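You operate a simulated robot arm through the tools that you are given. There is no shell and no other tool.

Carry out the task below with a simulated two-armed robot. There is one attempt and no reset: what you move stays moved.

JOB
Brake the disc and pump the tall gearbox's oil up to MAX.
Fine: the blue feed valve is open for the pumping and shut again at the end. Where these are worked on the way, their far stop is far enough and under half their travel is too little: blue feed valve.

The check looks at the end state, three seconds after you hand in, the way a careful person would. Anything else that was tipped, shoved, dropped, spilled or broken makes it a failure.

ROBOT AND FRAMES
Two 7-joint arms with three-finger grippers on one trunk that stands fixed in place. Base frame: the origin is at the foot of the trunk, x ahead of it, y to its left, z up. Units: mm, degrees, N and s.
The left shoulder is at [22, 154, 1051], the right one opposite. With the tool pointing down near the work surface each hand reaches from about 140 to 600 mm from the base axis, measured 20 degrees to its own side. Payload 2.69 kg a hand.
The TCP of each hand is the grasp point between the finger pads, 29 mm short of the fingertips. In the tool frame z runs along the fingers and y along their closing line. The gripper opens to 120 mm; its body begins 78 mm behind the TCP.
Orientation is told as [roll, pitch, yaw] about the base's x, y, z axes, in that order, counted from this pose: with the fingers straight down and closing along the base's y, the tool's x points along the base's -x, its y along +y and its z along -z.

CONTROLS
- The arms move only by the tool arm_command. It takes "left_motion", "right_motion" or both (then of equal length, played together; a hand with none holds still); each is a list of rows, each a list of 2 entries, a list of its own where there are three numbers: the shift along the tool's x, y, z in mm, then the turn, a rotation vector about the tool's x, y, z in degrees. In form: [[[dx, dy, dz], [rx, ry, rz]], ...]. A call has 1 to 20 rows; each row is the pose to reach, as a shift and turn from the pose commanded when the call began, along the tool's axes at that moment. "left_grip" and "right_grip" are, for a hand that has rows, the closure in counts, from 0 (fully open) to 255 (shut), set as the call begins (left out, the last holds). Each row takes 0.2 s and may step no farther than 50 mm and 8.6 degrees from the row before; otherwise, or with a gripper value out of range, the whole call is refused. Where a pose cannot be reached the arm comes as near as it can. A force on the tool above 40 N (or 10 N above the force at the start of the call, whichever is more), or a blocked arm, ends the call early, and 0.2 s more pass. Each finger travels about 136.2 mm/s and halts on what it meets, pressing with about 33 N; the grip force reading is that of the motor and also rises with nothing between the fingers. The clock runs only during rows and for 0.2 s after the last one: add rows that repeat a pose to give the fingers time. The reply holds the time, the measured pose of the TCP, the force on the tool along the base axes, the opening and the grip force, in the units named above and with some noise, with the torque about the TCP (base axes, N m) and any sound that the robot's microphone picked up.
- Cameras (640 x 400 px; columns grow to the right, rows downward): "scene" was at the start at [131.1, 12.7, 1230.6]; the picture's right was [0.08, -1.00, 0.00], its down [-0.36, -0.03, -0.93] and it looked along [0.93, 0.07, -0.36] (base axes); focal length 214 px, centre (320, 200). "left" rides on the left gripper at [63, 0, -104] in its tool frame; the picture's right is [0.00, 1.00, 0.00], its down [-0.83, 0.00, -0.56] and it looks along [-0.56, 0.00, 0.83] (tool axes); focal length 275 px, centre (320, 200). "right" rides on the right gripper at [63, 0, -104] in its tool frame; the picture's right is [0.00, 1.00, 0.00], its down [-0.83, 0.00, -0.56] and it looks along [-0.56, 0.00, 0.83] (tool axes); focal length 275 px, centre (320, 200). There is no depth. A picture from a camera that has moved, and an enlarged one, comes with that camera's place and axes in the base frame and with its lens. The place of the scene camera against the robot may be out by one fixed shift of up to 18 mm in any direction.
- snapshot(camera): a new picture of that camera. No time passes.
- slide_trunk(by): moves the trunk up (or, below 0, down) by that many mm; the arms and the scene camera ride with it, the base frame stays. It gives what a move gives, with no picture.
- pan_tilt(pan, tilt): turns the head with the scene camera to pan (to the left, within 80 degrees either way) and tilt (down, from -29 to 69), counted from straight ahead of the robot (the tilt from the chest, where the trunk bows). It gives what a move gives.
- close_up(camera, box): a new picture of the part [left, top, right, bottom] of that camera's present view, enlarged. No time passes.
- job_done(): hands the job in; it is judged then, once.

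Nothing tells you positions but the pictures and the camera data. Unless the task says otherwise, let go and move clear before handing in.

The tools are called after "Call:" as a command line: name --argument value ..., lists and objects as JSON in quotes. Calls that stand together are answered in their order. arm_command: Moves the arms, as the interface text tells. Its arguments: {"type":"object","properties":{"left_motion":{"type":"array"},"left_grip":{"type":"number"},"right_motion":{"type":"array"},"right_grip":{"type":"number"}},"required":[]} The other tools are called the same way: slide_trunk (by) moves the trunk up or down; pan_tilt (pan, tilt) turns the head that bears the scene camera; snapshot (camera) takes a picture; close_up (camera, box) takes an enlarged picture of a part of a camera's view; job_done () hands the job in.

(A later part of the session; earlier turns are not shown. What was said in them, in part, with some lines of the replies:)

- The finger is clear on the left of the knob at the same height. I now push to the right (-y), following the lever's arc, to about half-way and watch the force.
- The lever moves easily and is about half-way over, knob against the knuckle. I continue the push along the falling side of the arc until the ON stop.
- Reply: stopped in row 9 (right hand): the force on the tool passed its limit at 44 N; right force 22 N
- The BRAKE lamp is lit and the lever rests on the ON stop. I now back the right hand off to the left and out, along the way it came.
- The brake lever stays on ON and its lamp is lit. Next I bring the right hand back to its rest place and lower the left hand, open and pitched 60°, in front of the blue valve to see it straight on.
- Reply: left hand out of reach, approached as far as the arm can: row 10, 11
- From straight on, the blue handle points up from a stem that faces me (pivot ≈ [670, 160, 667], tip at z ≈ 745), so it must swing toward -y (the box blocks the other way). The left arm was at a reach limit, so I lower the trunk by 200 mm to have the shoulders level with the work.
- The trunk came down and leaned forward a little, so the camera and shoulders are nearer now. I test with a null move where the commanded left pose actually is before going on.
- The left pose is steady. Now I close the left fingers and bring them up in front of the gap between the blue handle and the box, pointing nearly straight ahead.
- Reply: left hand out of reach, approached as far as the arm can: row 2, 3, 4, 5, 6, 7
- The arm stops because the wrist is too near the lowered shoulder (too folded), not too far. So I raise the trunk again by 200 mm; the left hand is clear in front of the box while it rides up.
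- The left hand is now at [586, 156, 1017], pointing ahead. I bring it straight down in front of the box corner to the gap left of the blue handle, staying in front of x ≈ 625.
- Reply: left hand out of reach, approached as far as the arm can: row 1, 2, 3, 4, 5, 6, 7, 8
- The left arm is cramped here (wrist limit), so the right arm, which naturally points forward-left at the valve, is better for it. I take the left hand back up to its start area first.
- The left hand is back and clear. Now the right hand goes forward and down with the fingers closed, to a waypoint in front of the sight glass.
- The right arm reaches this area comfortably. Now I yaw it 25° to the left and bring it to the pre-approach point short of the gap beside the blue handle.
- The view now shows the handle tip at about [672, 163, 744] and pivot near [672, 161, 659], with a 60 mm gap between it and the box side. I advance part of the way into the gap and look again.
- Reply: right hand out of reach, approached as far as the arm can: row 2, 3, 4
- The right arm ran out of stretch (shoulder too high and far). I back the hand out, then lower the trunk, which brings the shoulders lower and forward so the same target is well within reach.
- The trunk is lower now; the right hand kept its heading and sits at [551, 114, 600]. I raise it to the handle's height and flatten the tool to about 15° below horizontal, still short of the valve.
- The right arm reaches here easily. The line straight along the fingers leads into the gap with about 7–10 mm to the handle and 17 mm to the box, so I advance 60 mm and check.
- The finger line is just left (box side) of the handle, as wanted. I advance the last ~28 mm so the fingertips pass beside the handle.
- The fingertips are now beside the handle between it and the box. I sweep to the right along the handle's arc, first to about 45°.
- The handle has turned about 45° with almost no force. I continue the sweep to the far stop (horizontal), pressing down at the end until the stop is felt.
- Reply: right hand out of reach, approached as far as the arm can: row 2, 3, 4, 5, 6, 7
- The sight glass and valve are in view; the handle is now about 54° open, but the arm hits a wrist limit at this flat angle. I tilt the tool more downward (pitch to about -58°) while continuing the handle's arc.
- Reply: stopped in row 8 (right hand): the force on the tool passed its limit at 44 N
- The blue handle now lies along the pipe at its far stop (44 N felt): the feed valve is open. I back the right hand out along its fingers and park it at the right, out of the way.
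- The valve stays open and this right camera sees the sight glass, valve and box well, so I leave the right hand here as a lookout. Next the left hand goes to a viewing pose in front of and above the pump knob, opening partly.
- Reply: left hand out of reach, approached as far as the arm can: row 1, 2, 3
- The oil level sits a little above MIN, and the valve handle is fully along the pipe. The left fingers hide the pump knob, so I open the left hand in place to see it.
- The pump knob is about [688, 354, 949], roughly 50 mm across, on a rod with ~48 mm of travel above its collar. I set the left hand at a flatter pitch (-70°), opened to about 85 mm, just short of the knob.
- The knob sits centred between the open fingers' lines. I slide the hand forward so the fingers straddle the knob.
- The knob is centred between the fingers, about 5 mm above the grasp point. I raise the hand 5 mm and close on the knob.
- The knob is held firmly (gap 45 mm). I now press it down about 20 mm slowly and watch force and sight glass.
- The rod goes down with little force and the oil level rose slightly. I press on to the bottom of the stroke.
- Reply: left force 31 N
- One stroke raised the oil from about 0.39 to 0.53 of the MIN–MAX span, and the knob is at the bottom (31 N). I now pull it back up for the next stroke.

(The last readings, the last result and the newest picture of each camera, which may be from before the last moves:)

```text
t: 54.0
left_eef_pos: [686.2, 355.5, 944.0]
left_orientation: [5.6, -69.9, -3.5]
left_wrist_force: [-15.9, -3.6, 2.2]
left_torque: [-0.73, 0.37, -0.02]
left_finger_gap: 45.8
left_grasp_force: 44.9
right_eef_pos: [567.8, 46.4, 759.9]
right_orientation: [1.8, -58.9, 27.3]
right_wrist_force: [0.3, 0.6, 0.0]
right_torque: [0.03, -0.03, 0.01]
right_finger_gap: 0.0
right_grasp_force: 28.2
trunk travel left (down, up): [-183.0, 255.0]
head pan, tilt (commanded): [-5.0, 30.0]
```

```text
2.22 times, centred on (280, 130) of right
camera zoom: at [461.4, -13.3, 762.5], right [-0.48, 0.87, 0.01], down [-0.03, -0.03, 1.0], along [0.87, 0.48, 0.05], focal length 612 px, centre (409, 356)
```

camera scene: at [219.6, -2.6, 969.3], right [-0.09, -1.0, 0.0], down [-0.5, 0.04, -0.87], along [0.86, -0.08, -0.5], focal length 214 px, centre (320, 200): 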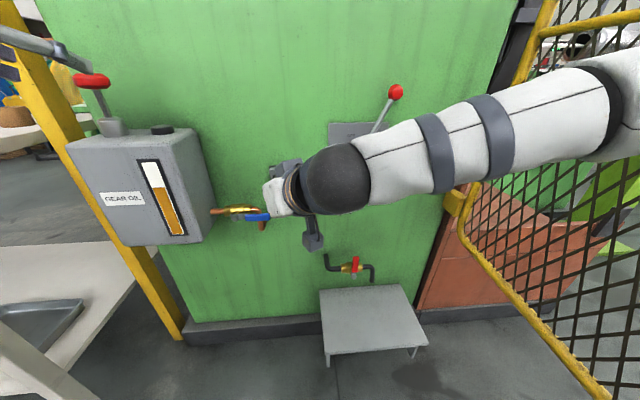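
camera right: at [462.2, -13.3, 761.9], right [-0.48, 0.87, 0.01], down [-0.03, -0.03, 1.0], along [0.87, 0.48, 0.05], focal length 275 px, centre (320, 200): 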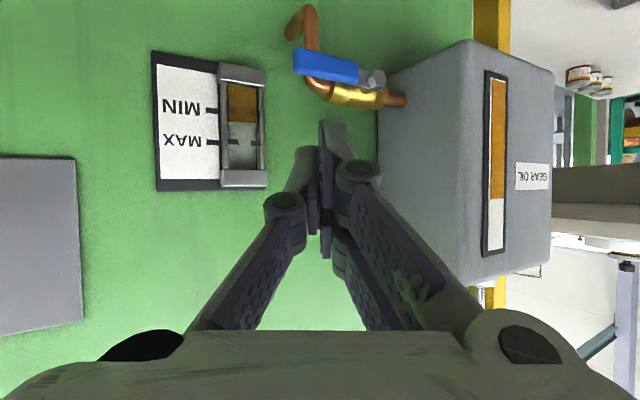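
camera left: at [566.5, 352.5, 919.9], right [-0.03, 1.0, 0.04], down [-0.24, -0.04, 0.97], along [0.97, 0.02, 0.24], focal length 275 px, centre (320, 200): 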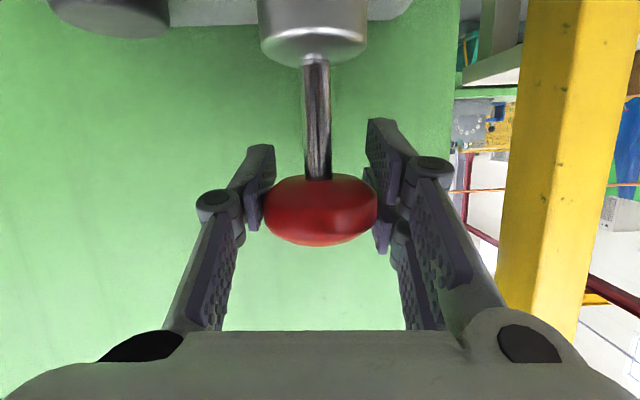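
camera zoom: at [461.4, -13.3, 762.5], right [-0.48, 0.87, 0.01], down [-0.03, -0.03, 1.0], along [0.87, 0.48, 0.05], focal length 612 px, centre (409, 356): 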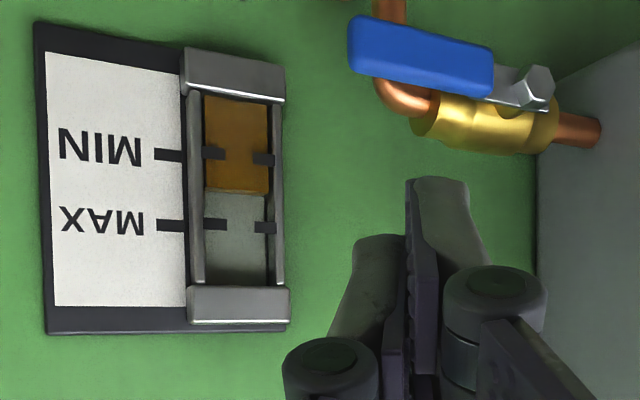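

Level about 0.54 of the way. Second stroke: press down about 33 mm and pull back up.

Call:
arm_command --left_motion '[[[-2.5, 0, -0.9], [0, 0, 0]], [[5.6, 0, 2.1], [0, 0, 0]], [[11.3, 0, 4.1], [0, 0, 0]], [[16.9, 0, 6.2], [0, 0, 0]], [[22.5, 0, 8.2], [0, 0, 0]], [[28.2, 0, 10.3], [0, 0, 0]], [[31.5, 0, 11.5], [0, 0, 0]]]' --left_grip 255

Call:
close_up --camera "right" --box '[140, 40, 420, 220]'

Call:
snapshot --camera "left"

```text
t: 55.6
left_eef_pos: [684.6, 355.1, 912.2]
left_orientation: [5.9, -70.0, -3.9]
left_wrist_force: [-7.5, -5.4, 12.6]
left_torque: [-0.93, -0.06, 0.09]
left_finger_gap: 46.0
left_grasp_force: 45.2
right_eef_pos: [567.1, 45.9, 760.2]
right_orientation: [1.8, -58.9, 27.2]
right_wrist_force: [-0.2, 0.4, 1.1]
right_torque: [0.01, 0.02, -0.01]
right_finger_gap: 0.0
right_grasp_force: 28.3
trunk travel left (down, up): [-183.0, 255.0]
head pan, tilt (commanded): [-5.0, 30.0]
```

```text
2.22 times, centred on (280, 130) of right
camera zoom: at [461.5, -13.7, 762.6], right [-0.48, 0.87, 0.01], down [-0.03, -0.03, 1.0], along [0.87, 0.48, 0.05], focal length 612 px, centre (409, 356)
```

zoom: 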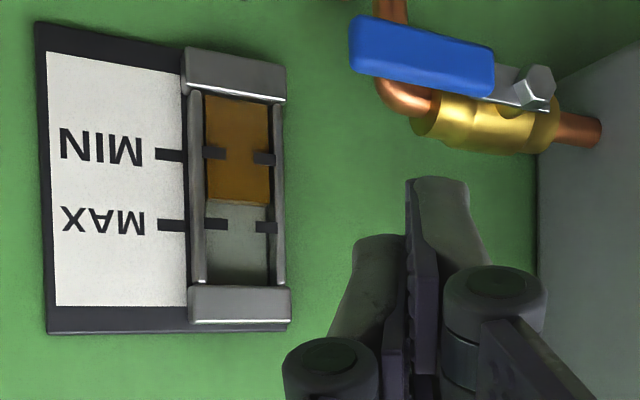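

```text
taken
camera left: at [566.8, 352.8, 887.5], right [-0.03, 1.0, 0.04], down [-0.24, -0.04, 0.97], along [0.97, 0.02, 0.24], focal length 275 px, centre (320, 200)
```

left: 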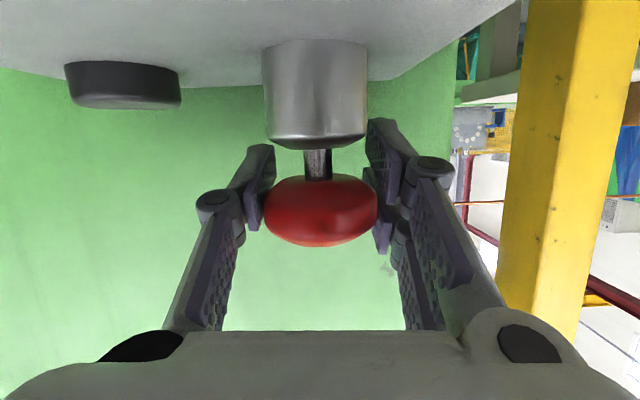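

Level is now about 0.67. I pull up again for the third stroke and press down.

Call:
arm_command --left_motion '[[[-5.6, 0, -2.1], [0, 0, 0]], [[-11.3, 0, -4.1], [0, 0, 0]], [[-16.9, 0, -6.2], [0, 0, 0]], [[-22.5, 0, -8.2], [0, 0, 0]], [[-28.2, 0, -10.3], [0, 0, 0]], [[-33.5, 0, -12.2], [0, 0, 0]], [[-33.5, 0, -12.2], [0, 0, 0]], [[-28.2, 0, -10.3], [0, 0, 0]], [[-22.5, 0, -8.2], [0, 0, 0]], [[-16.9, 0, -6.2], [0, 0, 0]], [[-11.3, 0, -4.1], [0, 0, 0]], [[-5.6, 0, -2.1], [0, 0, 0]], [[-1, 0, -0.3], [0, 0, 0]]]' --left_grip 255

Call:
close_up --camera "right" --box '[140, 40, 420, 220]'

Call:
snapshot --camera "left"

```text
t: 58.4
left_eef_pos: [685.2, 355.3, 911.3]
left_orientation: [5.9, -70.1, -3.8]
left_wrist_force: [-5.2, -5.0, 10.4]
left_torque: [-0.96, -0.02, 0.11]
left_finger_gap: 45.5
left_grasp_force: 44.9
right_eef_pos: [567.9, 46.8, 760.2]
right_orientation: [1.8, -58.9, 27.3]
right_wrist_force: [-0.1, 0.0, -0.2]
right_torque: [-0.04, 0.04, 0.0]
right_finger_gap: 0.0
right_grasp_force: 28.4
trunk travel left (down, up): [-183.0, 255.0]
head pan, tilt (commanded): [-5.0, 30.0]
```

```text
2.22 times, centred on (280, 130) of right
camera zoom: at [461.7, -13.5, 762.4], right [-0.48, 0.87, 0.01], down [-0.03, -0.03, 1.0], along [0.87, 0.48, 0.05], focal length 612 px, centre (409, 356)
```

zoom: 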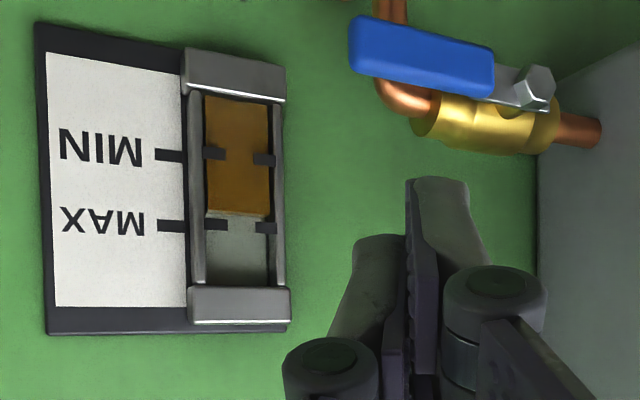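

```text
taken
camera left: at [566.9, 352.7, 887.5], right [-0.03, 1.0, 0.04], down [-0.24, -0.04, 0.97], along [0.97, 0.02, 0.24], focal length 275 px, centre (320, 200)
```

left: 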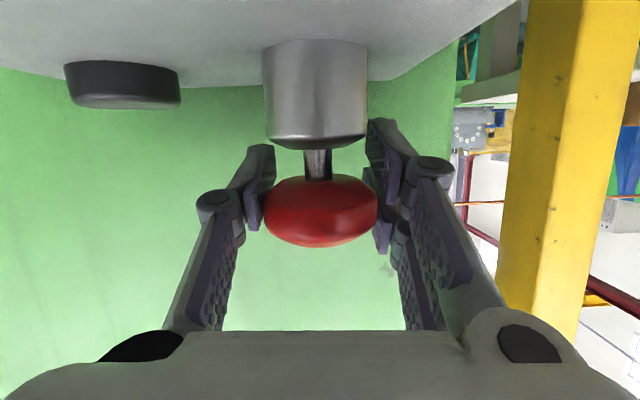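

Level is about 0.82 of the way to MAX. Fourth stroke, same motion.

Call:
arm_command --left_motion '[[[-5.6, 0, -2.1], [0, 0, 0]], [[-11.3, 0, -4.1], [0, 0, 0]], [[-16.9, 0, -6.2], [0, 0, 0]], [[-22.5, 0, -8.2], [0, 0, 0]], [[-28.2, 0, -10.3], [0, 0, 0]], [[-33.5, 0, -12.2], [0, 0, 0]], [[-33.5, 0, -12.2], [0, 0, 0]], [[-28.2, 0, -10.3], [0, 0, 0]], [[-22.5, 0, -8.2], [0, 0, 0]], [[-16.9, 0, -6.2], [0, 0, 0]], [[-11.3, 0, -4.1], [0, 0, 0]], [[-5.6, 0, -2.1], [0, 0, 0]], [[-1, 0, -0.3], [0, 0, 0]]]' --left_grip 255

Call:
close_up --camera "right" --box '[150, 50, 290, 195]'

Call:
snapshot --camera "left"

```text
t: 61.2
left_eef_pos: [686.8, 355.2, 913.2]
left_orientation: [5.8, -70.2, -3.9]
left_wrist_force: [-4.9, -2.6, 10.0]
left_torque: [-1.03, -0.08, 0.19]
left_finger_gap: 45.9
left_grasp_force: 45.4
right_eef_pos: [568.4, 46.1, 759.3]
right_orientation: [1.8, -58.8, 27.4]
right_wrist_force: [0.4, -0.4, 0.0]
right_torque: [0.01, -0.02, 0.01]
right_finger_gap: 0.0
right_grasp_force: 28.6
trunk travel left (down, up): [-183.0, 255.0]
head pan, tilt (commanded): [-5.0, 30.0]
```

```text
2.76 times, centred on (220, 122) of right
camera zoom: at [461.7, -13.4, 762.4], right [-0.48, 0.87, 0.01], down [-0.03, -0.03, 1.0], along [0.87, 0.48, 0.05], focal length 759 px, centre (596, 414)
```

zoom: 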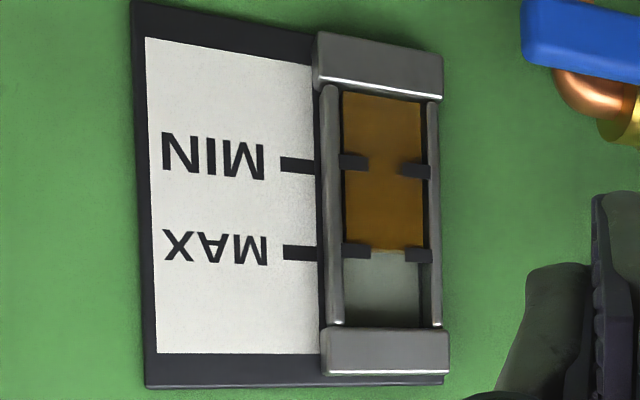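

```text
taken
camera left: at [567.2, 352.8, 889.0], right [-0.03, 1.0, 0.04], down [-0.24, -0.04, 0.97], along [0.97, 0.02, 0.24], focal length 275 px, centre (320, 200)
```

left: 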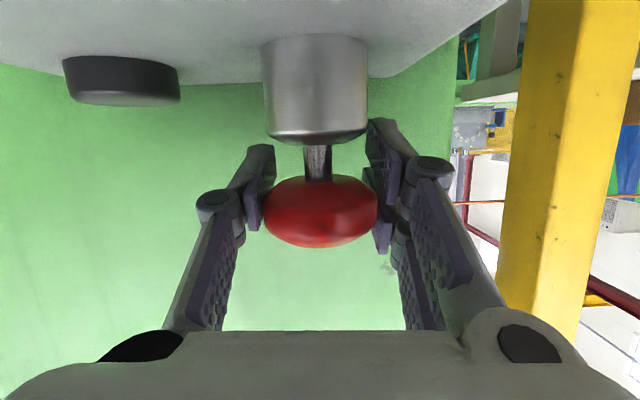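

The oil is now within the MAX mark's thickness. I enlarge the sight glass to judge exactly.

Call:
close_up --camera "right" --box '[205, 100, 265, 160]'

Call:
close_up --camera "scene" --box '[240, 140, 330, 230]'

```text
6.67 times, centred on (235, 130) of right
camera zoom: at [461.7, -13.4, 762.4], right [-0.48, 0.87, 0.01], down [-0.03, -0.03, 1.0], along [0.87, 0.48, 0.05], focal length 1835 px, centre (887, 667)
```

zoom: 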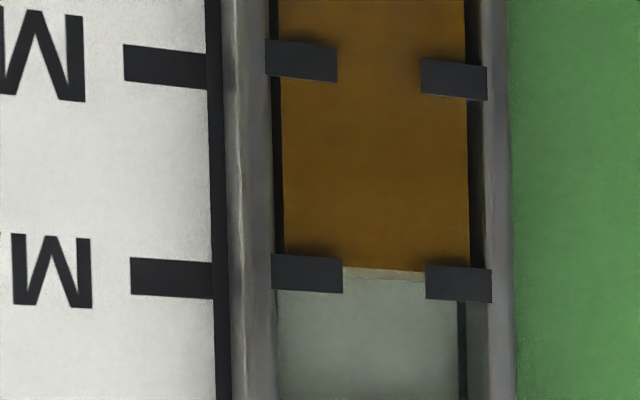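

```text
4.44 times, centred on (285, 185) of scene
camera zoom: at [218.4, -3.2, 969.6], right [-0.09, -1.0, 0.0], down [-0.5, 0.04, -0.87], along [0.86, -0.08, -0.5], focal length 953 px, centre (476, 267)
```

zoom: 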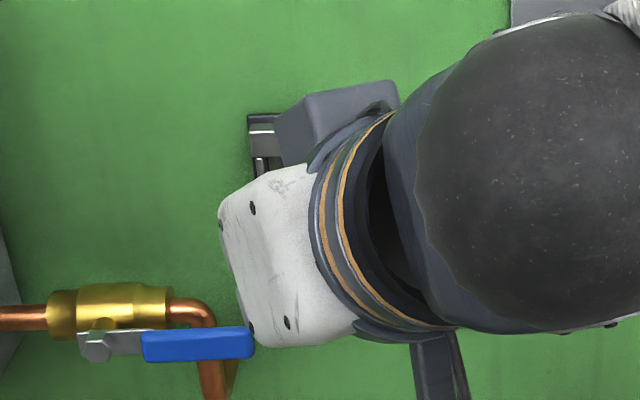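

The surface is about 3–4 % of the span below the middle of the MAX mark. I pull the knob up once more and press it only about 9 mm for the last bit.

Call:
arm_command --left_motion '[[[-5.6, 0, -2.1], [0, 0, 0]], [[-11.3, 0, -4.1], [0, 0, 0]], [[-16.9, 0, -6.2], [0, 0, 0]], [[-22.5, 0, -8.2], [0, 0, 0]], [[-28.2, 0, -10.3], [0, 0, 0]], [[-32, 0, -11.7], [0, 0, 0]], [[-32, 0, -11.7], [0, 0, 0]], [[-28, 0, -10.2], [0, 0, 0]], [[-24.5, 0, -8.9], [0, 0, 0]], [[-24.5, 0, -8.9], [0, 0, 0]]]' --left_grip 255

Call:
close_up --camera "right" --box '[205, 100, 265, 160]'

Call:
snapshot --camera "left"

```text
t: 63.4
left_eef_pos: [685.9, 354.9, 938.4]
left_orientation: [5.8, -70.0, -3.7]
left_wrist_force: [-10.1, -0.9, 3.7]
left_torque: [-0.95, 0.18, 0.01]
left_finger_gap: 45.9
left_grasp_force: 44.8
right_eef_pos: [567.3, 47.4, 760.9]
right_orientation: [1.9, -58.9, 27.3]
right_wrist_force: [0.2, -0.3, 0.5]
right_torque: [-0.03, -0.03, 0.04]
right_finger_gap: 0.0
right_grasp_force: 28.4
trunk travel left (down, up): [-183.0, 255.0]
head pan, tilt (commanded): [-5.0, 30.0]
```

```text
6.67 times, centred on (235, 130) of right
camera zoom: at [461.7, -13.1, 762.3], right [-0.48, 0.87, 0.01], down [-0.03, -0.03, 1.0], along [0.87, 0.48, 0.05], focal length 1835 px, centre (887, 667)
```

zoom: 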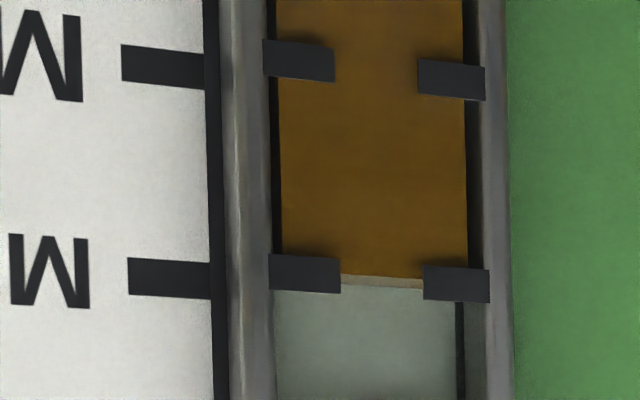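

```text
taken
camera left: at [567.3, 352.6, 914.5], right [-0.03, 1.0, 0.04], down [-0.24, -0.04, 0.97], along [0.97, 0.02, 0.24], focal length 275 px, centre (320, 200)
```

left: 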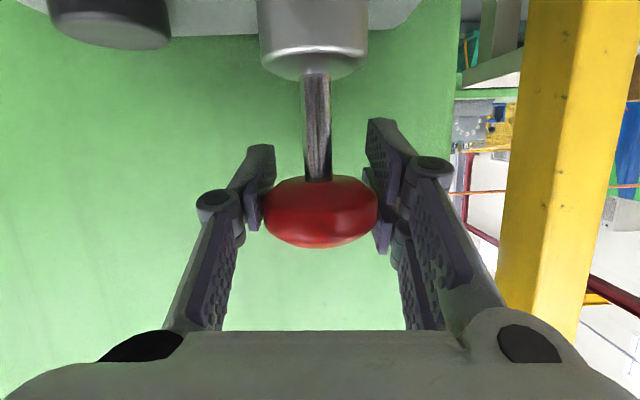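

The oil surface's front edge now sits on the middle of the MAX mark. I open the left hand and back it straight out from the knob.

Call:
arm_command --left_motion '[[[0, 0, 0], [0, 0, 0]], [[0, 0, 0], [0, 0, 0]], [[0, 0, 0], [0, 0, 0]], [[0, 0, -20], [0, 0, 0]], [[0, 0, -50], [0, 0, 0]], [[0, 0, -85], [0, 0, 0]], [[0, 0, -120], [0, 0, 0]]]' --left_grip 60

Call:
snapshot --camera "left"

Call:
close_up --camera "right" --box '[205, 100, 265, 160]'

Call:
snapshot --camera "right"

```text
t: 65.0
left_eef_pos: [574.0, 350.3, 978.2]
left_orientation: [5.7, -69.8, -3.7]
left_wrist_force: [0.1, 0.4, 0.2]
left_torque: [0.01, 0.0, -0.03]
left_finger_gap: 91.7
left_grasp_force: 0.1
right_eef_pos: [569.8, 47.6, 759.5]
right_orientation: [1.8, -58.8, 27.2]
right_wrist_force: [0.3, -0.3, -0.2]
right_torque: [-0.01, -0.03, 0.03]
right_finger_gap: 0.0
right_grasp_force: 28.5
trunk travel left (down, up): [-183.0, 255.0]
head pan, tilt (commanded): [-5.0, 30.0]
```

```text
taken
camera left: at [454.8, 347.6, 954.7], right [-0.03, 1.0, 0.04], down [-0.24, -0.04, 0.97], along [0.97, 0.02, 0.24], focal length 275 px, centre (320, 200)
```

left: 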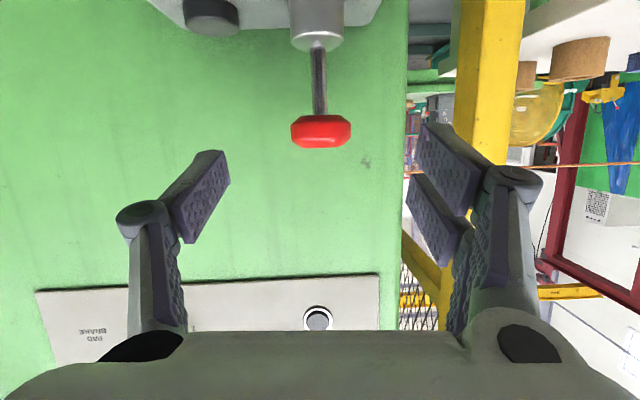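

```text
6.67 times, centred on (235, 130) of right
camera zoom: at [462.6, -13.0, 761.8], right [-0.48, 0.87, 0.01], down [-0.03, -0.03, 1.0], along [0.87, 0.48, 0.04], focal length 1835 px, centre (887, 667)
```

zoom: 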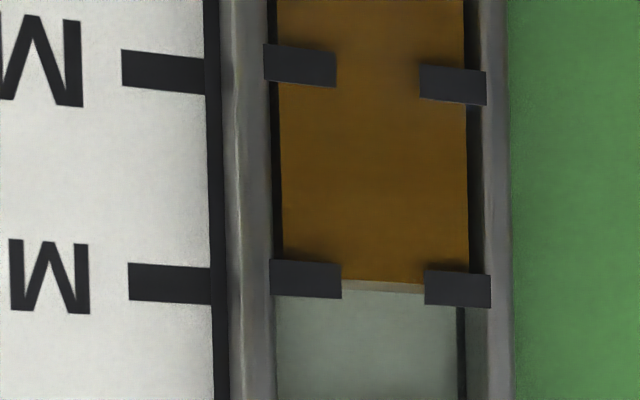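

```text
taken
camera right: at [462.6, -13.0, 761.8], right [-0.48, 0.87, 0.01], down [-0.03, -0.03, 1.0], along [0.87, 0.48, 0.04], focal length 275 px, centre (320, 200)
```

right: 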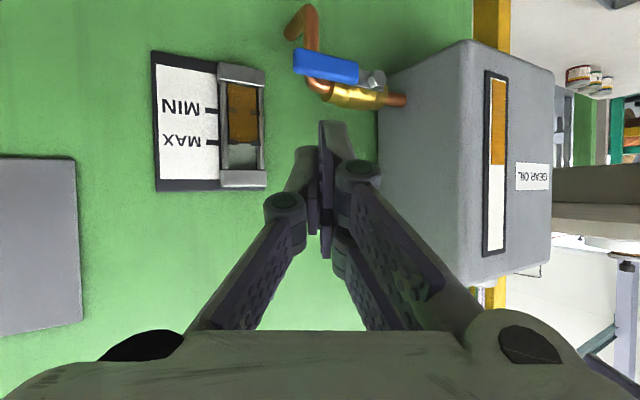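

The pump knob stays put, the level holds at MAX, and the left hand is clear. Now the valve must be shut: I lower the right hand in front so it can come in under the horizontal blue handle.

Call:
arm_command --right_motion '[[[25, -1.5, 16.3], [0, 0, 0]], [[50, -3, 32.6], [0, 0, 0]], [[75, -4.6, 49], [0, 0, 0]], [[101, -6.2, 65.3], [0, 0, 0]], [[101, -6.2, 65.3], [0, 0, 0]]]' --right_grip 255

Call:
snapshot --camera "right"

Call:
snapshot --camera "scene"

```text
t: 66.2
left_eef_pos: [573.7, 350.1, 979.0]
left_orientation: [5.7, -70.0, -3.7]
left_wrist_force: [-0.4, 0.4, 0.1]
left_torque: [-0.01, 0.02, 0.01]
left_finger_gap: 91.6
left_grasp_force: 0.0
right_eef_pos: [573.6, 45.0, 640.3]
right_orientation: [2.1, -58.9, 27.3]
right_wrist_force: [-0.3, -0.3, -0.1]
right_torque: [-0.01, 0.01, 0.04]
right_finger_gap: 0.0
right_grasp_force: 28.4
trunk travel left (down, up): [-183.0, 255.0]
head pan, tilt (commanded): [-5.0, 30.0]
```

```text
taken
camera right: at [467.5, -14.7, 641.8], right [-0.48, 0.87, 0.01], down [-0.03, -0.03, 1.0], along [0.87, 0.48, 0.04], focal length 275 px, centre (320, 200)
```

right: 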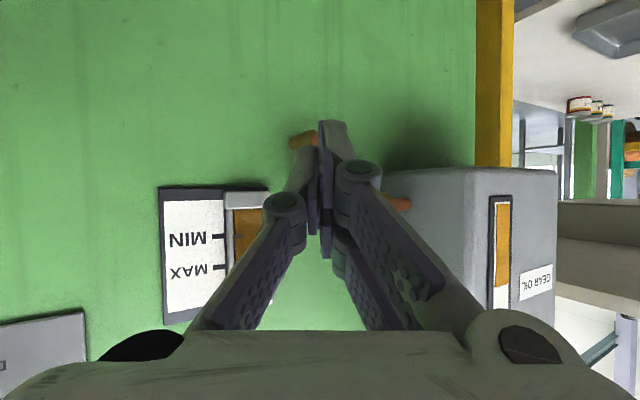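

```text
taken
camera scene: at [219.6, -2.7, 969.3], right [-0.09, -1.0, 0.0], down [-0.5, 0.04, -0.87], along [0.86, -0.08, -0.5], focal length 214 px, centre (320, 200)
```

scene: 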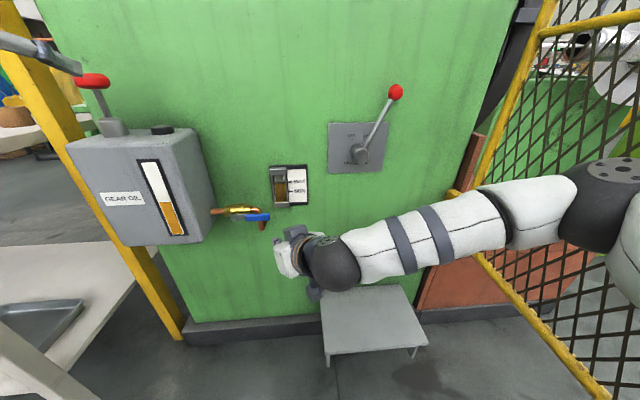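

The hand is in front of and below the handle's level. I go a little lower and then forward so the fingertips end up under the handle with clearance.

Call:
arm_command --right_motion '[[[9.9, 3.4, 29.8], [0, 0, 0]], [[-2, 3.6, 49.4], [0, 0, 0]], [[-14, 3.8, 69], [0, 0, 0]], [[-26.1, 4, 88.6], [0, 0, 0]], [[-26.1, 4, 88.6], [0, 0, 0]]]' --right_grip 255

Call:
snapshot --camera "right"

Call:
close_up --camera "scene" --box '[190, 150, 350, 280]'

```text
t: 67.4
left_eef_pos: [574.3, 350.0, 978.6]
left_orientation: [5.7, -69.8, -3.6]
left_wrist_force: [-0.3, -0.3, 0.1]
left_torque: [0.01, 0.0, -0.03]
left_finger_gap: 91.8
left_grasp_force: 0.1
right_eef_pos: [650.9, 93.2, 614.8]
right_orientation: [1.8, -58.8, 27.3]
right_wrist_force: [0.1, 0.0, 0.3]
right_torque: [-0.01, 0.01, 0.01]
right_finger_gap: 0.1
right_grasp_force: 28.9
trunk travel left (down, up): [-183.0, 255.0]
head pan, tilt (commanded): [-5.0, 30.0]
```

```text
taken
camera right: at [544.0, 32.8, 617.7], right [-0.49, 0.87, 0.01], down [-0.03, -0.03, 1.0], along [0.87, 0.48, 0.04], focal length 275 px, centre (320, 200)
```

right: 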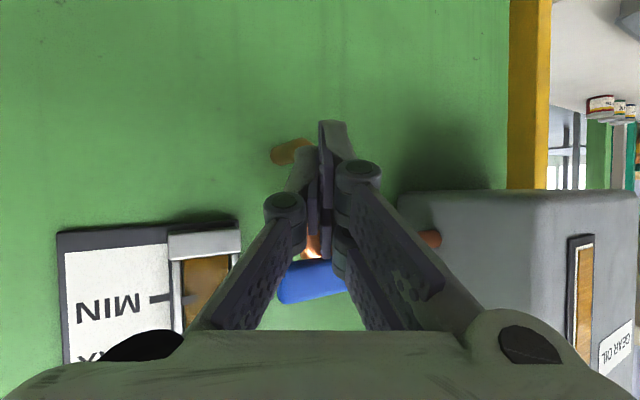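

```text
3.08 times, centred on (270, 215) of scene
camera zoom: at [219.6, -2.6, 969.3], right [-0.09, -1.0, 0.0], down [-0.5, 0.04, -0.87], along [0.86, -0.08, -0.5], focal length 660 px, centre (474, 154)
```

zoom: 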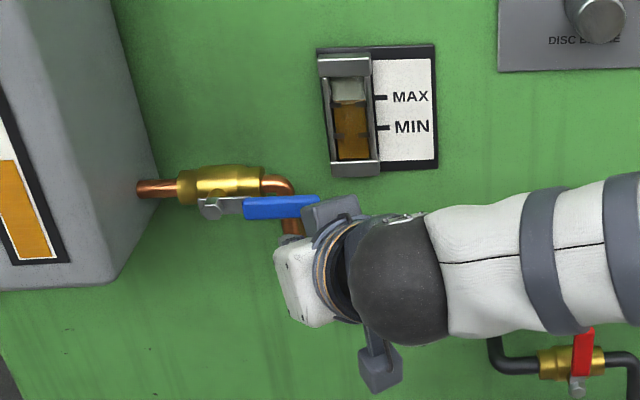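

The fingertips are under the blue handle, clear of the pipe. I now push it up along its arc, first to about 45°.

Call:
arm_command --right_motion '[[[-11.3, -0.2, -8.5], [0, 0, 0]], [[-17.9, -4.1, -15], [0, 0, 0]], [[-25, -7.5, -21.6], [0, 0, 0]], [[-33.5, -9.1, -28], [0, 0, 0]], [[-42.8, -9.2, -33.8], [0, 0, 0]], [[-52.7, -7.6, -38.9], [0, 0, 0]], [[-62.3, -5.1, -43.2], [0, 0, 0]]]' --right_grip 255

Call:
snapshot --camera "right"

Call:
close_up --camera "scene" --box '[190, 150, 350, 280]'

```text
t: 69.0
left_eef_pos: [575.1, 351.0, 977.8]
left_orientation: [5.7, -70.0, -3.7]
left_wrist_force: [0.7, -0.6, 0.1]
left_torque: [0.01, -0.01, 0.01]
left_finger_gap: 91.9
left_grasp_force: 0.0
right_eef_pos: [648.8, 84.6, 691.5]
right_orientation: [1.9, -58.8, 27.2]
right_wrist_force: [-0.5, -0.3, -0.8]
right_torque: [-0.01, -0.01, 0.02]
right_finger_gap: 0.1
right_grasp_force: 28.8
trunk travel left (down, up): [-183.0, 255.0]
head pan, tilt (commanded): [-5.0, 30.0]
```

```text
taken
camera right: at [542.9, 24.1, 694.0], right [-0.48, 0.88, 0.01], down [-0.03, -0.03, 1.0], along [0.87, 0.48, 0.04], focal length 275 px, centre (320, 200)
```

right: 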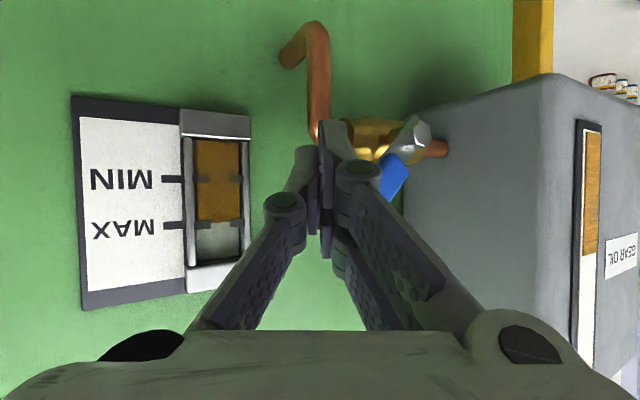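

```text
3.08 times, centred on (270, 215) of scene
camera zoom: at [219.6, -2.8, 969.3], right [-0.09, -1.0, 0.0], down [-0.5, 0.04, -0.87], along [0.86, -0.08, -0.5], focal length 660 px, centre (474, 154)
```

zoom: 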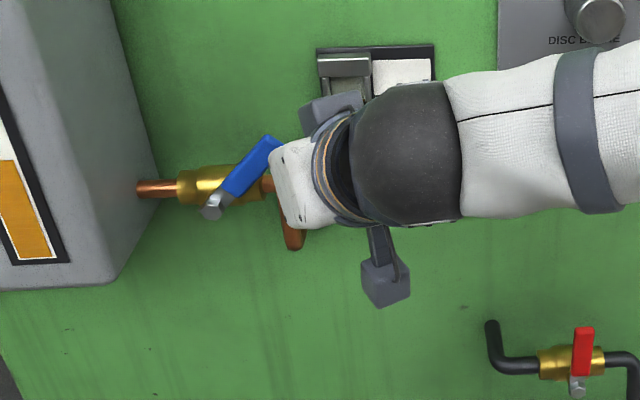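

The handle is at about 45° and the oil still reads MAX. I continue up and to the left until the shut stop is felt.

Call:
arm_command --right_motion '[[[-9.3, 5.2, -1], [0, 0, 0]], [[-18.3, 10, -3.4], [0, 0, 0]], [[-26.5, 16, -4.5], [0, 0, 0]], [[-34.3, 22.7, -5], [0, 0, 0]], [[-41, 29.5, -4.6], [0, 0, 0]], [[-46.4, 36.6, -3.3], [0, 0, 0]], [[-48.9, 42.6, -0.9], [0, 0, 0]]]' --right_grip 255

Call:
snapshot --camera "right"

Call:
close_up --camera "scene" --box '[190, 150, 350, 280]'

```text
t: 70.6
left_eef_pos: [573.3, 349.5, 978.4]
left_orientation: [5.8, -69.9, -3.8]
left_wrist_force: [0.2, -0.5, -0.2]
left_torque: [0.01, 0.01, 0.0]
left_finger_gap: 91.6
left_grasp_force: 0.1
right_eef_pos: [652.1, 130.8, 734.7]
right_orientation: [1.7, -58.7, 27.1]
right_wrist_force: [1.3, -9.1, -0.4]
right_torque: [-0.02, 0.03, -0.15]
right_finger_gap: 0.1
right_grasp_force: 28.0
trunk travel left (down, up): [-183.0, 255.0]
head pan, tilt (commanded): [-5.0, 30.0]
```

```text
taken
camera right: at [544.7, 71.1, 736.7], right [-0.48, 0.88, 0.01], down [-0.03, -0.03, 1.0], along [0.88, 0.48, 0.04], focal length 275 px, centre (320, 200)
```

right: 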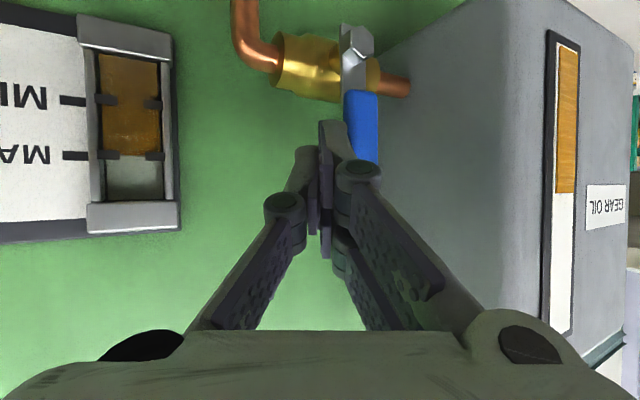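

```text
3.08 times, centred on (270, 215) of scene
camera zoom: at [219.6, -3.4, 969.3], right [-0.09, -1.0, 0.0], down [-0.5, 0.04, -0.87], along [0.86, -0.08, -0.5], focal length 660 px, centre (474, 154)
```

zoom: 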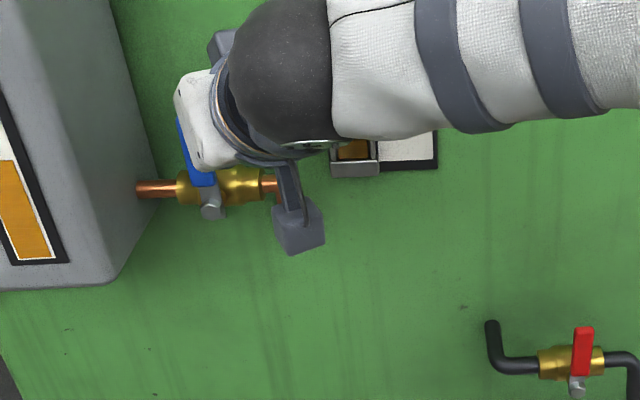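

The handle looks upright with 9 N of contact force. I press a few millimetres further to seat it on the shut stop.

Call:
arm_command --right_motion '[[[-0.6, 2.2, 1], [0, 0, 0]], [[-1.2, 4.4, 2.1], [0, 0, 0]], [[-1.8, 6.5, 3.1], [0, 0, 0]], [[-2.4, 8.7, 4.2], [0, 0, 0]]]' --right_grip 255

Call:
snapshot --camera "right"

```text
t: 71.5
left_eef_pos: [574.6, 350.1, 978.5]
left_orientation: [5.7, -69.9, -3.6]
left_wrist_force: [0.0, -0.2, 0.1]
left_torque: [-0.01, 0.0, 0.02]
left_finger_gap: 91.6
left_grasp_force: 0.1
right_eef_pos: [654.2, 134.6, 733.6]
right_orientation: [1.1, -58.7, 26.8]
right_wrist_force: [3.9, -10.7, 1.1]
right_torque: [-0.05, -0.05, -0.19]
right_finger_gap: 0.0
right_grasp_force: 28.2
trunk travel left (down, up): [-183.0, 255.0]
head pan, tilt (commanded): [-5.0, 30.0]
stopped in row 4 (right hand): the force on the tool passed its limit at 42 N (the readings are from after the stop); the commanded pose is now the measured one
```

```text
taken
camera right: at [547.4, 75.3, 737.1], right [-0.47, 0.88, 0.01], down [-0.04, -0.03, 1.0], along [0.88, 0.47, 0.04], focal length 275 px, centre (320, 200)
```

right: 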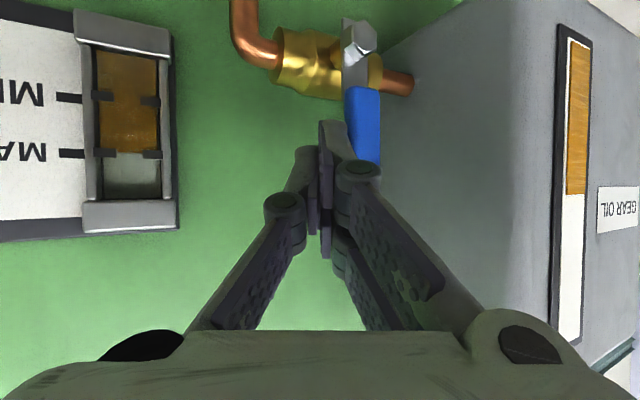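

The shut stop was felt (42 N) and the handle is upright. I move the right hand off to the right and back out.

Call:
arm_command --right_motion '[[[0, -10, 0], [0, 0, 0]], [[0, -14, -25], [0, 0, 0]], [[0, -16, -60], [0, 0, 0]], [[0, -18, -95], [0, 0, 0]], [[0, -20, -130], [0, 0, 0]], [[0, -20, -130], [0, 0, 0]]]' --right_grip 255

Call:
snapshot --camera "right"

Call:
close_up --camera "right" --box '[150, 50, 420, 220]'

```text
t: 72.9
left_eef_pos: [573.9, 350.2, 978.6]
left_orientation: [5.8, -69.9, -3.8]
left_wrist_force: [-0.1, 0.0, 1.2]
left_torque: [-0.01, 0.0, -0.01]
left_finger_gap: 91.9
left_grasp_force: 0.0
right_eef_pos: [564.6, 65.7, 801.0]
right_orientation: [1.2, -58.7, 27.0]
right_wrist_force: [-1.0, 0.3, 0.7]
right_torque: [0.01, 0.01, 0.06]
right_finger_gap: 0.0
right_grasp_force: 28.4
trunk travel left (down, up): [-183.0, 255.0]
head pan, tilt (commanded): [-5.0, 30.0]
```

```text
taken
camera right: at [457.7, 6.7, 803.8], right [-0.47, 0.88, 0.01], down [-0.03, -0.03, 1.0], along [0.88, 0.47, 0.04], focal length 275 px, centre (320, 200)
```

right: 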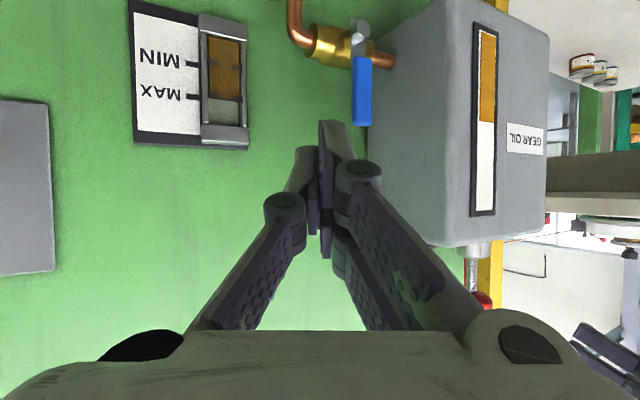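

```text
2.35 times, centred on (285, 135) of right
camera zoom: at [457.7, 6.7, 803.8], right [-0.47, 0.88, 0.01], down [-0.03, -0.03, 1.0], along [0.88, 0.47, 0.04], focal length 648 px, centre (402, 353)
```

zoom: 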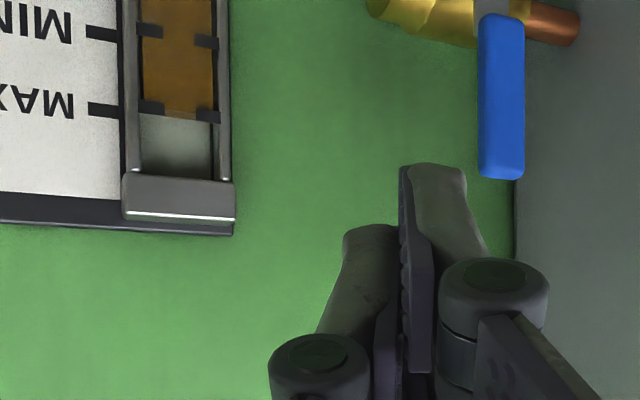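

The valve is shut and upright again. I want an eye-level reading of the sight glass, so I lower the right camera to the MAX mark's height.

Call:
arm_command --right_motion '[[[26.6, -5, 13.4], [0, 0, 0]], [[53.2, -10, 26.9], [0, 0, 0]], [[79.8, -14, 40.3], [0, 0, 0]], [[79.8, -14, 40.3], [0, 0, 0]]]' --right_grip 255

Call:
snapshot --camera "right"

Call:
close_up --camera "right" --box '[150, 130, 250, 230]'

```text
t: 73.9
left_eef_pos: [573.8, 351.0, 976.8]
left_orientation: [5.7, -69.9, -3.7]
left_wrist_force: [0.7, 1.2, 0.2]
left_torque: [0.01, 0.02, 0.0]
left_finger_gap: 91.9
left_grasp_force: 0.0
right_eef_pos: [566.9, 50.7, 711.8]
right_orientation: [1.4, -58.6, 27.1]
right_wrist_force: [-0.1, 0.1, 0.0]
right_torque: [-0.01, -0.01, 0.0]
right_finger_gap: 0.0
right_grasp_force: 28.0
trunk travel left (down, up): [-183.0, 255.0]
head pan, tilt (commanded): [-5.0, 30.0]
```

```text
taken
camera right: at [458.4, -8.5, 714.2], right [-0.47, 0.88, 0.01], down [-0.03, -0.03, 1.0], along [0.88, 0.47, 0.04], focal length 275 px, centre (320, 200)
```

right: 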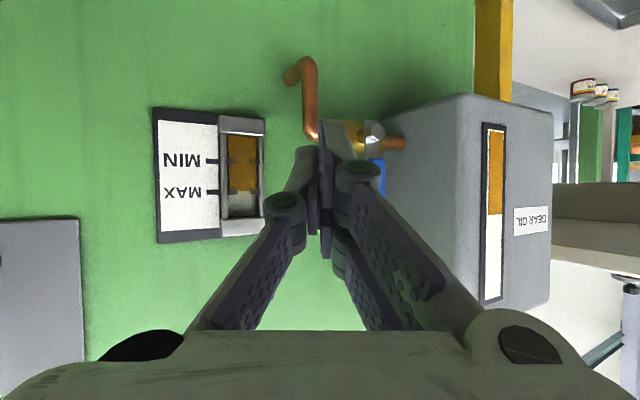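

```text
4.00 times, centred on (200, 180) of right
camera zoom: at [458.4, -8.5, 714.2], right [-0.47, 0.88, 0.01], down [-0.03, -0.03, 1.0], along [0.88, 0.47, 0.04], focal length 1101 px, centre (800, 280)
```

zoom: 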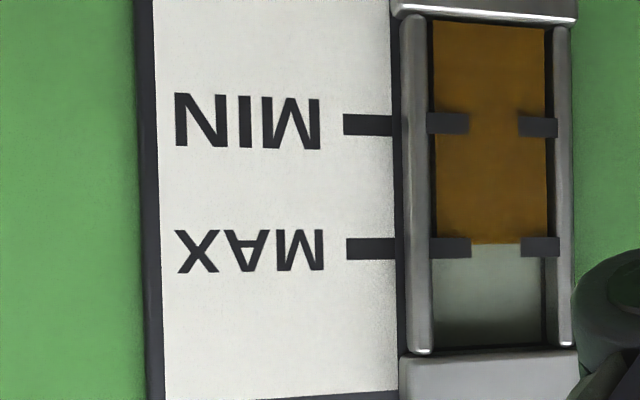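

At eye level the oil reaches into the MAX mark, slightly below its middle. I zoom further to measure exactly, and check lamps and overall state with the scene camera.

Call:
close_up --camera "right" --box '[205, 150, 265, 210]'

Call:
snapshot --camera "scene"

Call:
close_up --camera "scene" --box '[250, 150, 330, 220]'

```text
6.67 times, centred on (235, 180) of right
camera zoom: at [458.4, -8.5, 714.2], right [-0.47, 0.88, 0.01], down [-0.03, -0.03, 1.0], along [0.88, 0.47, 0.04], focal length 1835 px, centre (887, 333)
```

zoom: 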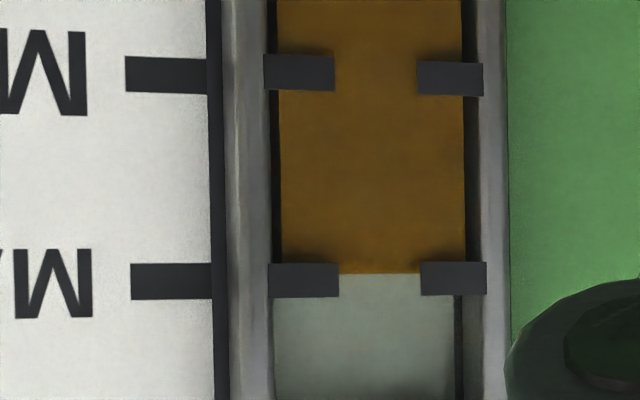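

```text
taken
camera scene: at [219.6, -2.7, 969.3], right [-0.09, -1.0, 0.0], down [-0.5, 0.04, -0.87], along [0.86, -0.08, -0.5], focal length 214 px, centre (320, 200)
```

scene: 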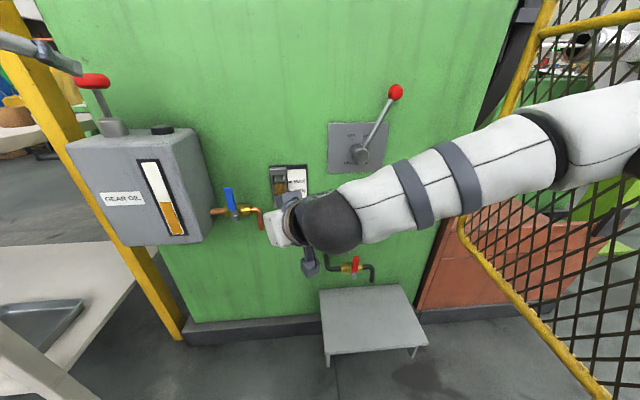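

```text
5.71 times, centred on (290, 185) of scene
camera zoom: at [219.6, -2.7, 969.3], right [-0.09, -1.0, 0.0], down [-0.5, 0.04, -0.87], along [0.86, -0.08, -0.5], focal length 1226 px, centre (491, 286)
```

zoom: 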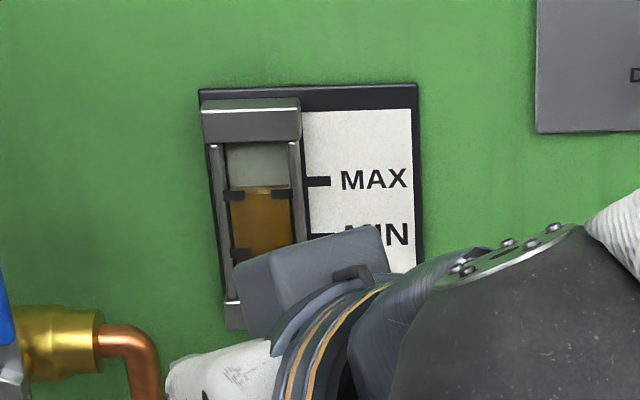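

The level is about 0.97 of the MIN–MAX span, inside the MAX mark. I check the panel lamps (BRAKE, OIL) with the head.

Call:
pan_tilt --pan 5 --tilt -12

Call:
snapshot --camera "scene"

```text
t: 75.0
left_eef_pos: [574.2, 351.4, 976.8]
left_orientation: [5.8, -69.9, -3.6]
left_wrist_force: [0.4, 0.2, 0.1]
left_torque: [0.06, 0.0, 0.02]
left_finger_gap: 92.0
left_grasp_force: 0.1
right_eef_pos: [566.7, 50.4, 713.4]
right_orientation: [1.2, -58.7, 27.0]
right_wrist_force: [-0.4, 0.2, 0.1]
right_torque: [0.01, -0.03, -0.01]
right_finger_gap: 0.2
right_grasp_force: 28.3
trunk travel left (down, up): [-183.0, 255.0]
head pan, tilt (commanded): [5.0, -12.0]
```

```text
taken
camera scene: at [212.0, 12.4, 1035.8], right [0.09, -1.0, 0.0], down [0.21, 0.02, -0.98], along [0.97, 0.09, 0.21], focal length 214 px, centre (320, 200)
```

scene: 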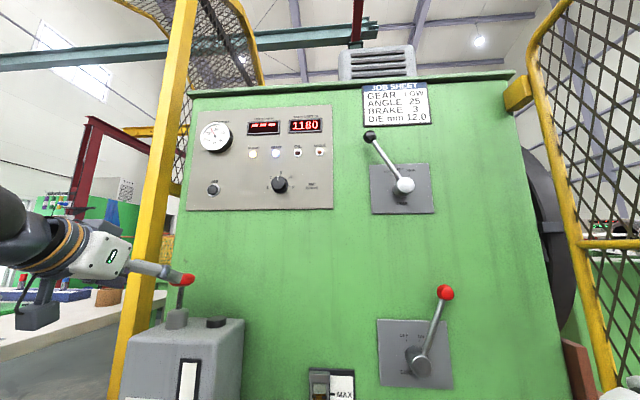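

Call:
close_up --camera "scene" --box '[185, 105, 335, 210]'

Call:
close_up --camera "scene" --box '[300, 360, 370, 400]'

Call:
close_up --camera "scene" --box '[360, 270, 470, 400]'

```text
3.81 times, centred on (260, 158) of scene
camera zoom: at [212.0, 12.4, 1035.8], right [0.09, -1.0, 0.0], down [0.21, 0.02, -0.98], along [0.97, 0.09, 0.21], focal length 817 px, centre (549, 362)
```

zoom: 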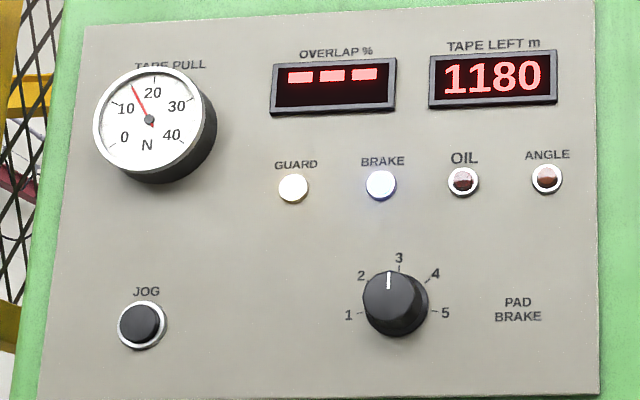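

```text
9.14 times, centred on (335, 380) of scene
camera zoom: at [212.0, 12.4, 1035.8], right [0.09, -1.0, 0.0], down [0.21, 0.02, -0.98], along [0.97, 0.09, 0.21], focal length 1961 px, centre (183, -1446)
```

zoom: 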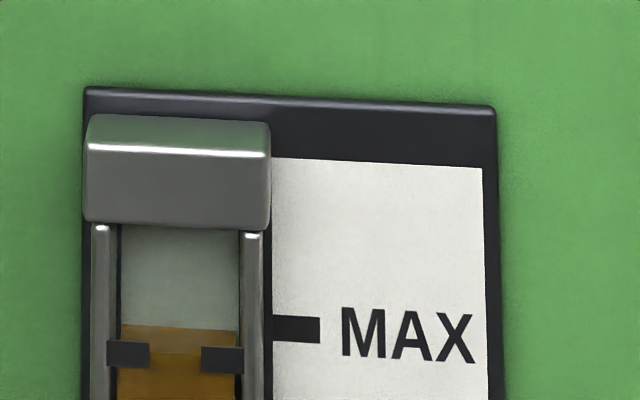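

```text
3.08 times, centred on (415, 335) of scene
camera zoom: at [212.0, 12.4, 1035.8], right [0.09, -1.0, 0.0], down [0.21, 0.02, -0.98], along [0.97, 0.09, 0.21], focal length 660 px, centre (28, -215)
```

zoom: 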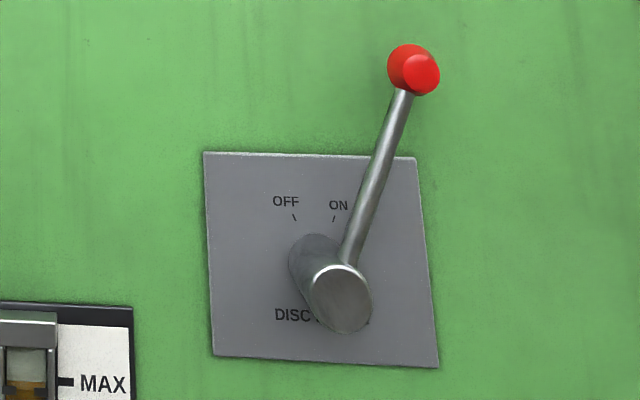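

BRAKE lamp is lit, lever on ON, valve upright (shut), and the oil is at the MAX mark. I now withdraw both hands further so they are well clear of everything.

Call:
arm_command --left_motion '[[[0, 0, -25], [0, 0, 0]], [[0, 0, -50], [0, 0, 0]], [[0, 0, -75], [0, 0, 0]], [[0, 0, -90], [0, 0, 0]], [[0, 0, -90], [0, 0, 0]]]' --right_motion '[[[0, -4, -25], [0, 0, 0]], [[0, -8, -50], [0, 0, 0]], [[0, -12, -75], [0, 0, 0]], [[0, -15, -90], [0, 0, 0]], [[0, -15, -90], [0, 0, 0]]]'

Call:
pan_tilt --pan 5 --tilt 25

Call:
snapshot --camera "scene"

Call:
snapshot --camera "right"

Call:
close_up --camera "right" --box '[120, 80, 420, 240]'

Call:
snapshot --camera "left"

```text
t: 76.2
left_eef_pos: [488.6, 346.9, 1008.7]
left_orientation: [5.8, -70.0, -3.7]
left_wrist_force: [0.2, 0.5, -0.1]
left_torque: [0.0, 0.03, -0.02]
left_finger_gap: 91.8
left_grasp_force: 0.2
right_eef_pos: [503.9, 0.1, 759.2]
right_orientation: [1.2, -58.8, 27.1]
right_wrist_force: [0.5, 0.5, -0.4]
right_torque: [0.01, -0.04, 0.01]
right_finger_gap: 0.0
right_grasp_force: 28.5
trunk travel left (down, up): [-183.0, 255.0]
head pan, tilt (commanded): [5.0, -12.0]
```

```text
t: 77.2
left_eef_pos: [489.4, 347.0, 1008.8]
left_orientation: [5.6, -70.0, -3.7]
left_wrist_force: [-0.4, 0.5, 0.2]
left_torque: [-0.02, 0.02, 0.0]
left_finger_gap: 91.5
left_grasp_force: 0.0
right_eef_pos: [504.5, 0.4, 758.7]
right_orientation: [1.3, -58.7, 26.9]
right_wrist_force: [0.1, -1.0, 0.1]
right_torque: [-0.01, -0.01, -0.06]
right_finger_gap: 0.0
right_grasp_force: 28.3
trunk travel left (down, up): [-183.0, 255.0]
head pan, tilt (commanded): [5.0, 25.0]
```

```text
taken
camera scene: at [221.2, 13.2, 977.4], right [0.09, -1.0, 0.0], down [-0.42, -0.04, -0.91], along [0.9, 0.08, -0.42], focal length 214 px, centre (320, 200)
```

scene: 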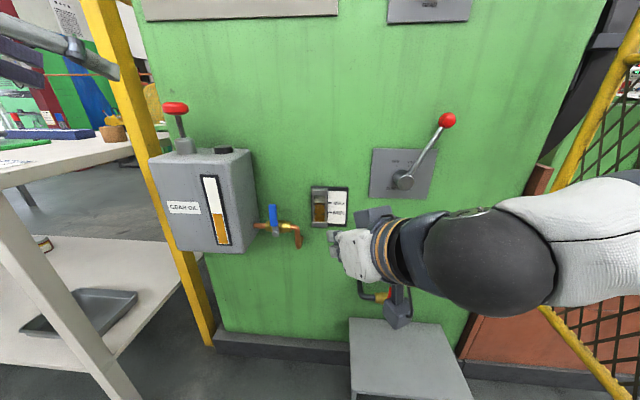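

```text
taken
camera right: at [397.1, -58.2, 761.0], right [-0.47, 0.88, 0.01], down [-0.03, -0.03, 1.0], along [0.88, 0.47, 0.04], focal length 275 px, centre (320, 200)
```

right: 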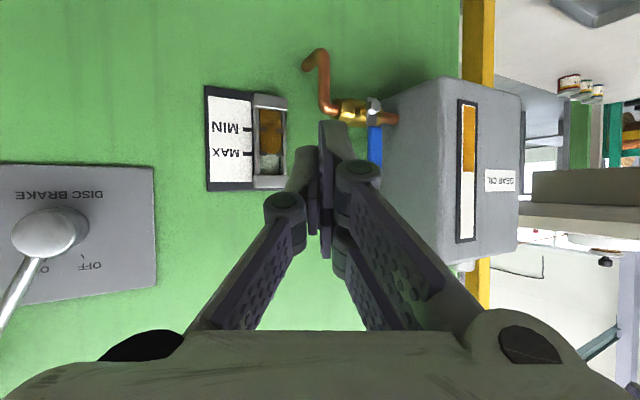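

```text
2.13 times, centred on (270, 160) of right
camera zoom: at [397.1, -58.2, 761.0], right [-0.47, 0.88, 0.01], down [-0.03, -0.03, 1.0], along [0.88, 0.47, 0.04], focal length 587 px, centre (427, 285)
```

zoom: 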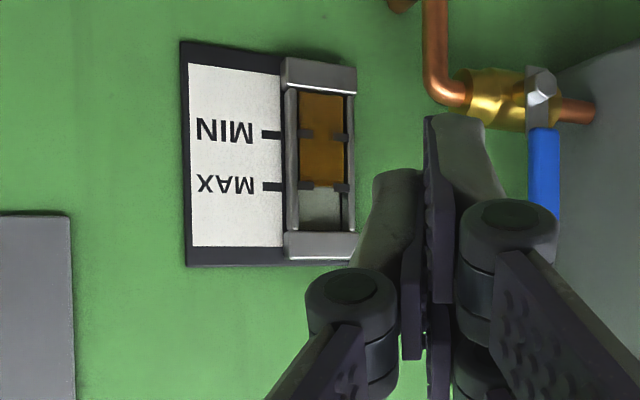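

```text
taken
camera left: at [370.6, 344.3, 985.5], right [-0.03, 1.0, 0.04], down [-0.24, -0.04, 0.97], along [0.97, 0.02, 0.24], focal length 275 px, centre (320, 200)
```

left: 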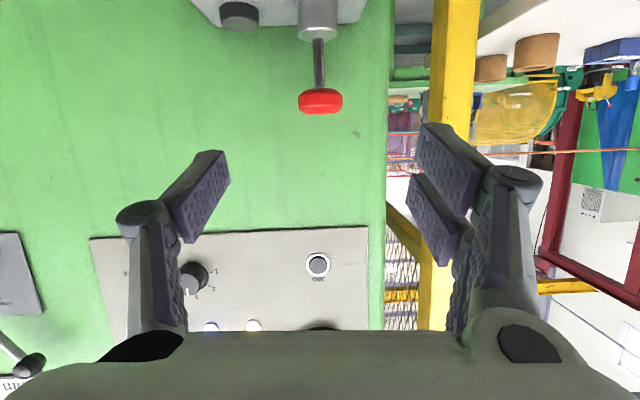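

Both hands are clear. The brake lever is on ON with its lamp lit, the oil surface is inside the MAX mark (just under its middle), and the blue feed valve is upright on its shut stop. Nothing else looks disturbed, so I hand in the job.

Call:
job_done

```text
The job is handed in.
```

The disc is braked, the oil is up to MAX, and the blue feed valve is shut again; the job is handed in.

- **Brake:** I pushed the disc brake lever over to its ON stop, and the BRAKE lamp lit.
- **Oil:** I opened the feed valve to its far stop, then pumped four full strokes and one short one. At eye level the surface sits inside the thickness of the MAX mark, at about 97% of the way from MIN to MAX, slightly below the mark's middle. The reading held after I let go and shut the valve.
- **Feed valve:** I pushed the handle back upright until I felt the shut stop, and it stayed there.

The pump knob was left a few millimetres below its top position. I saw no sign that anything else was touched or moved. Both hands were backed well clear before I handed in.
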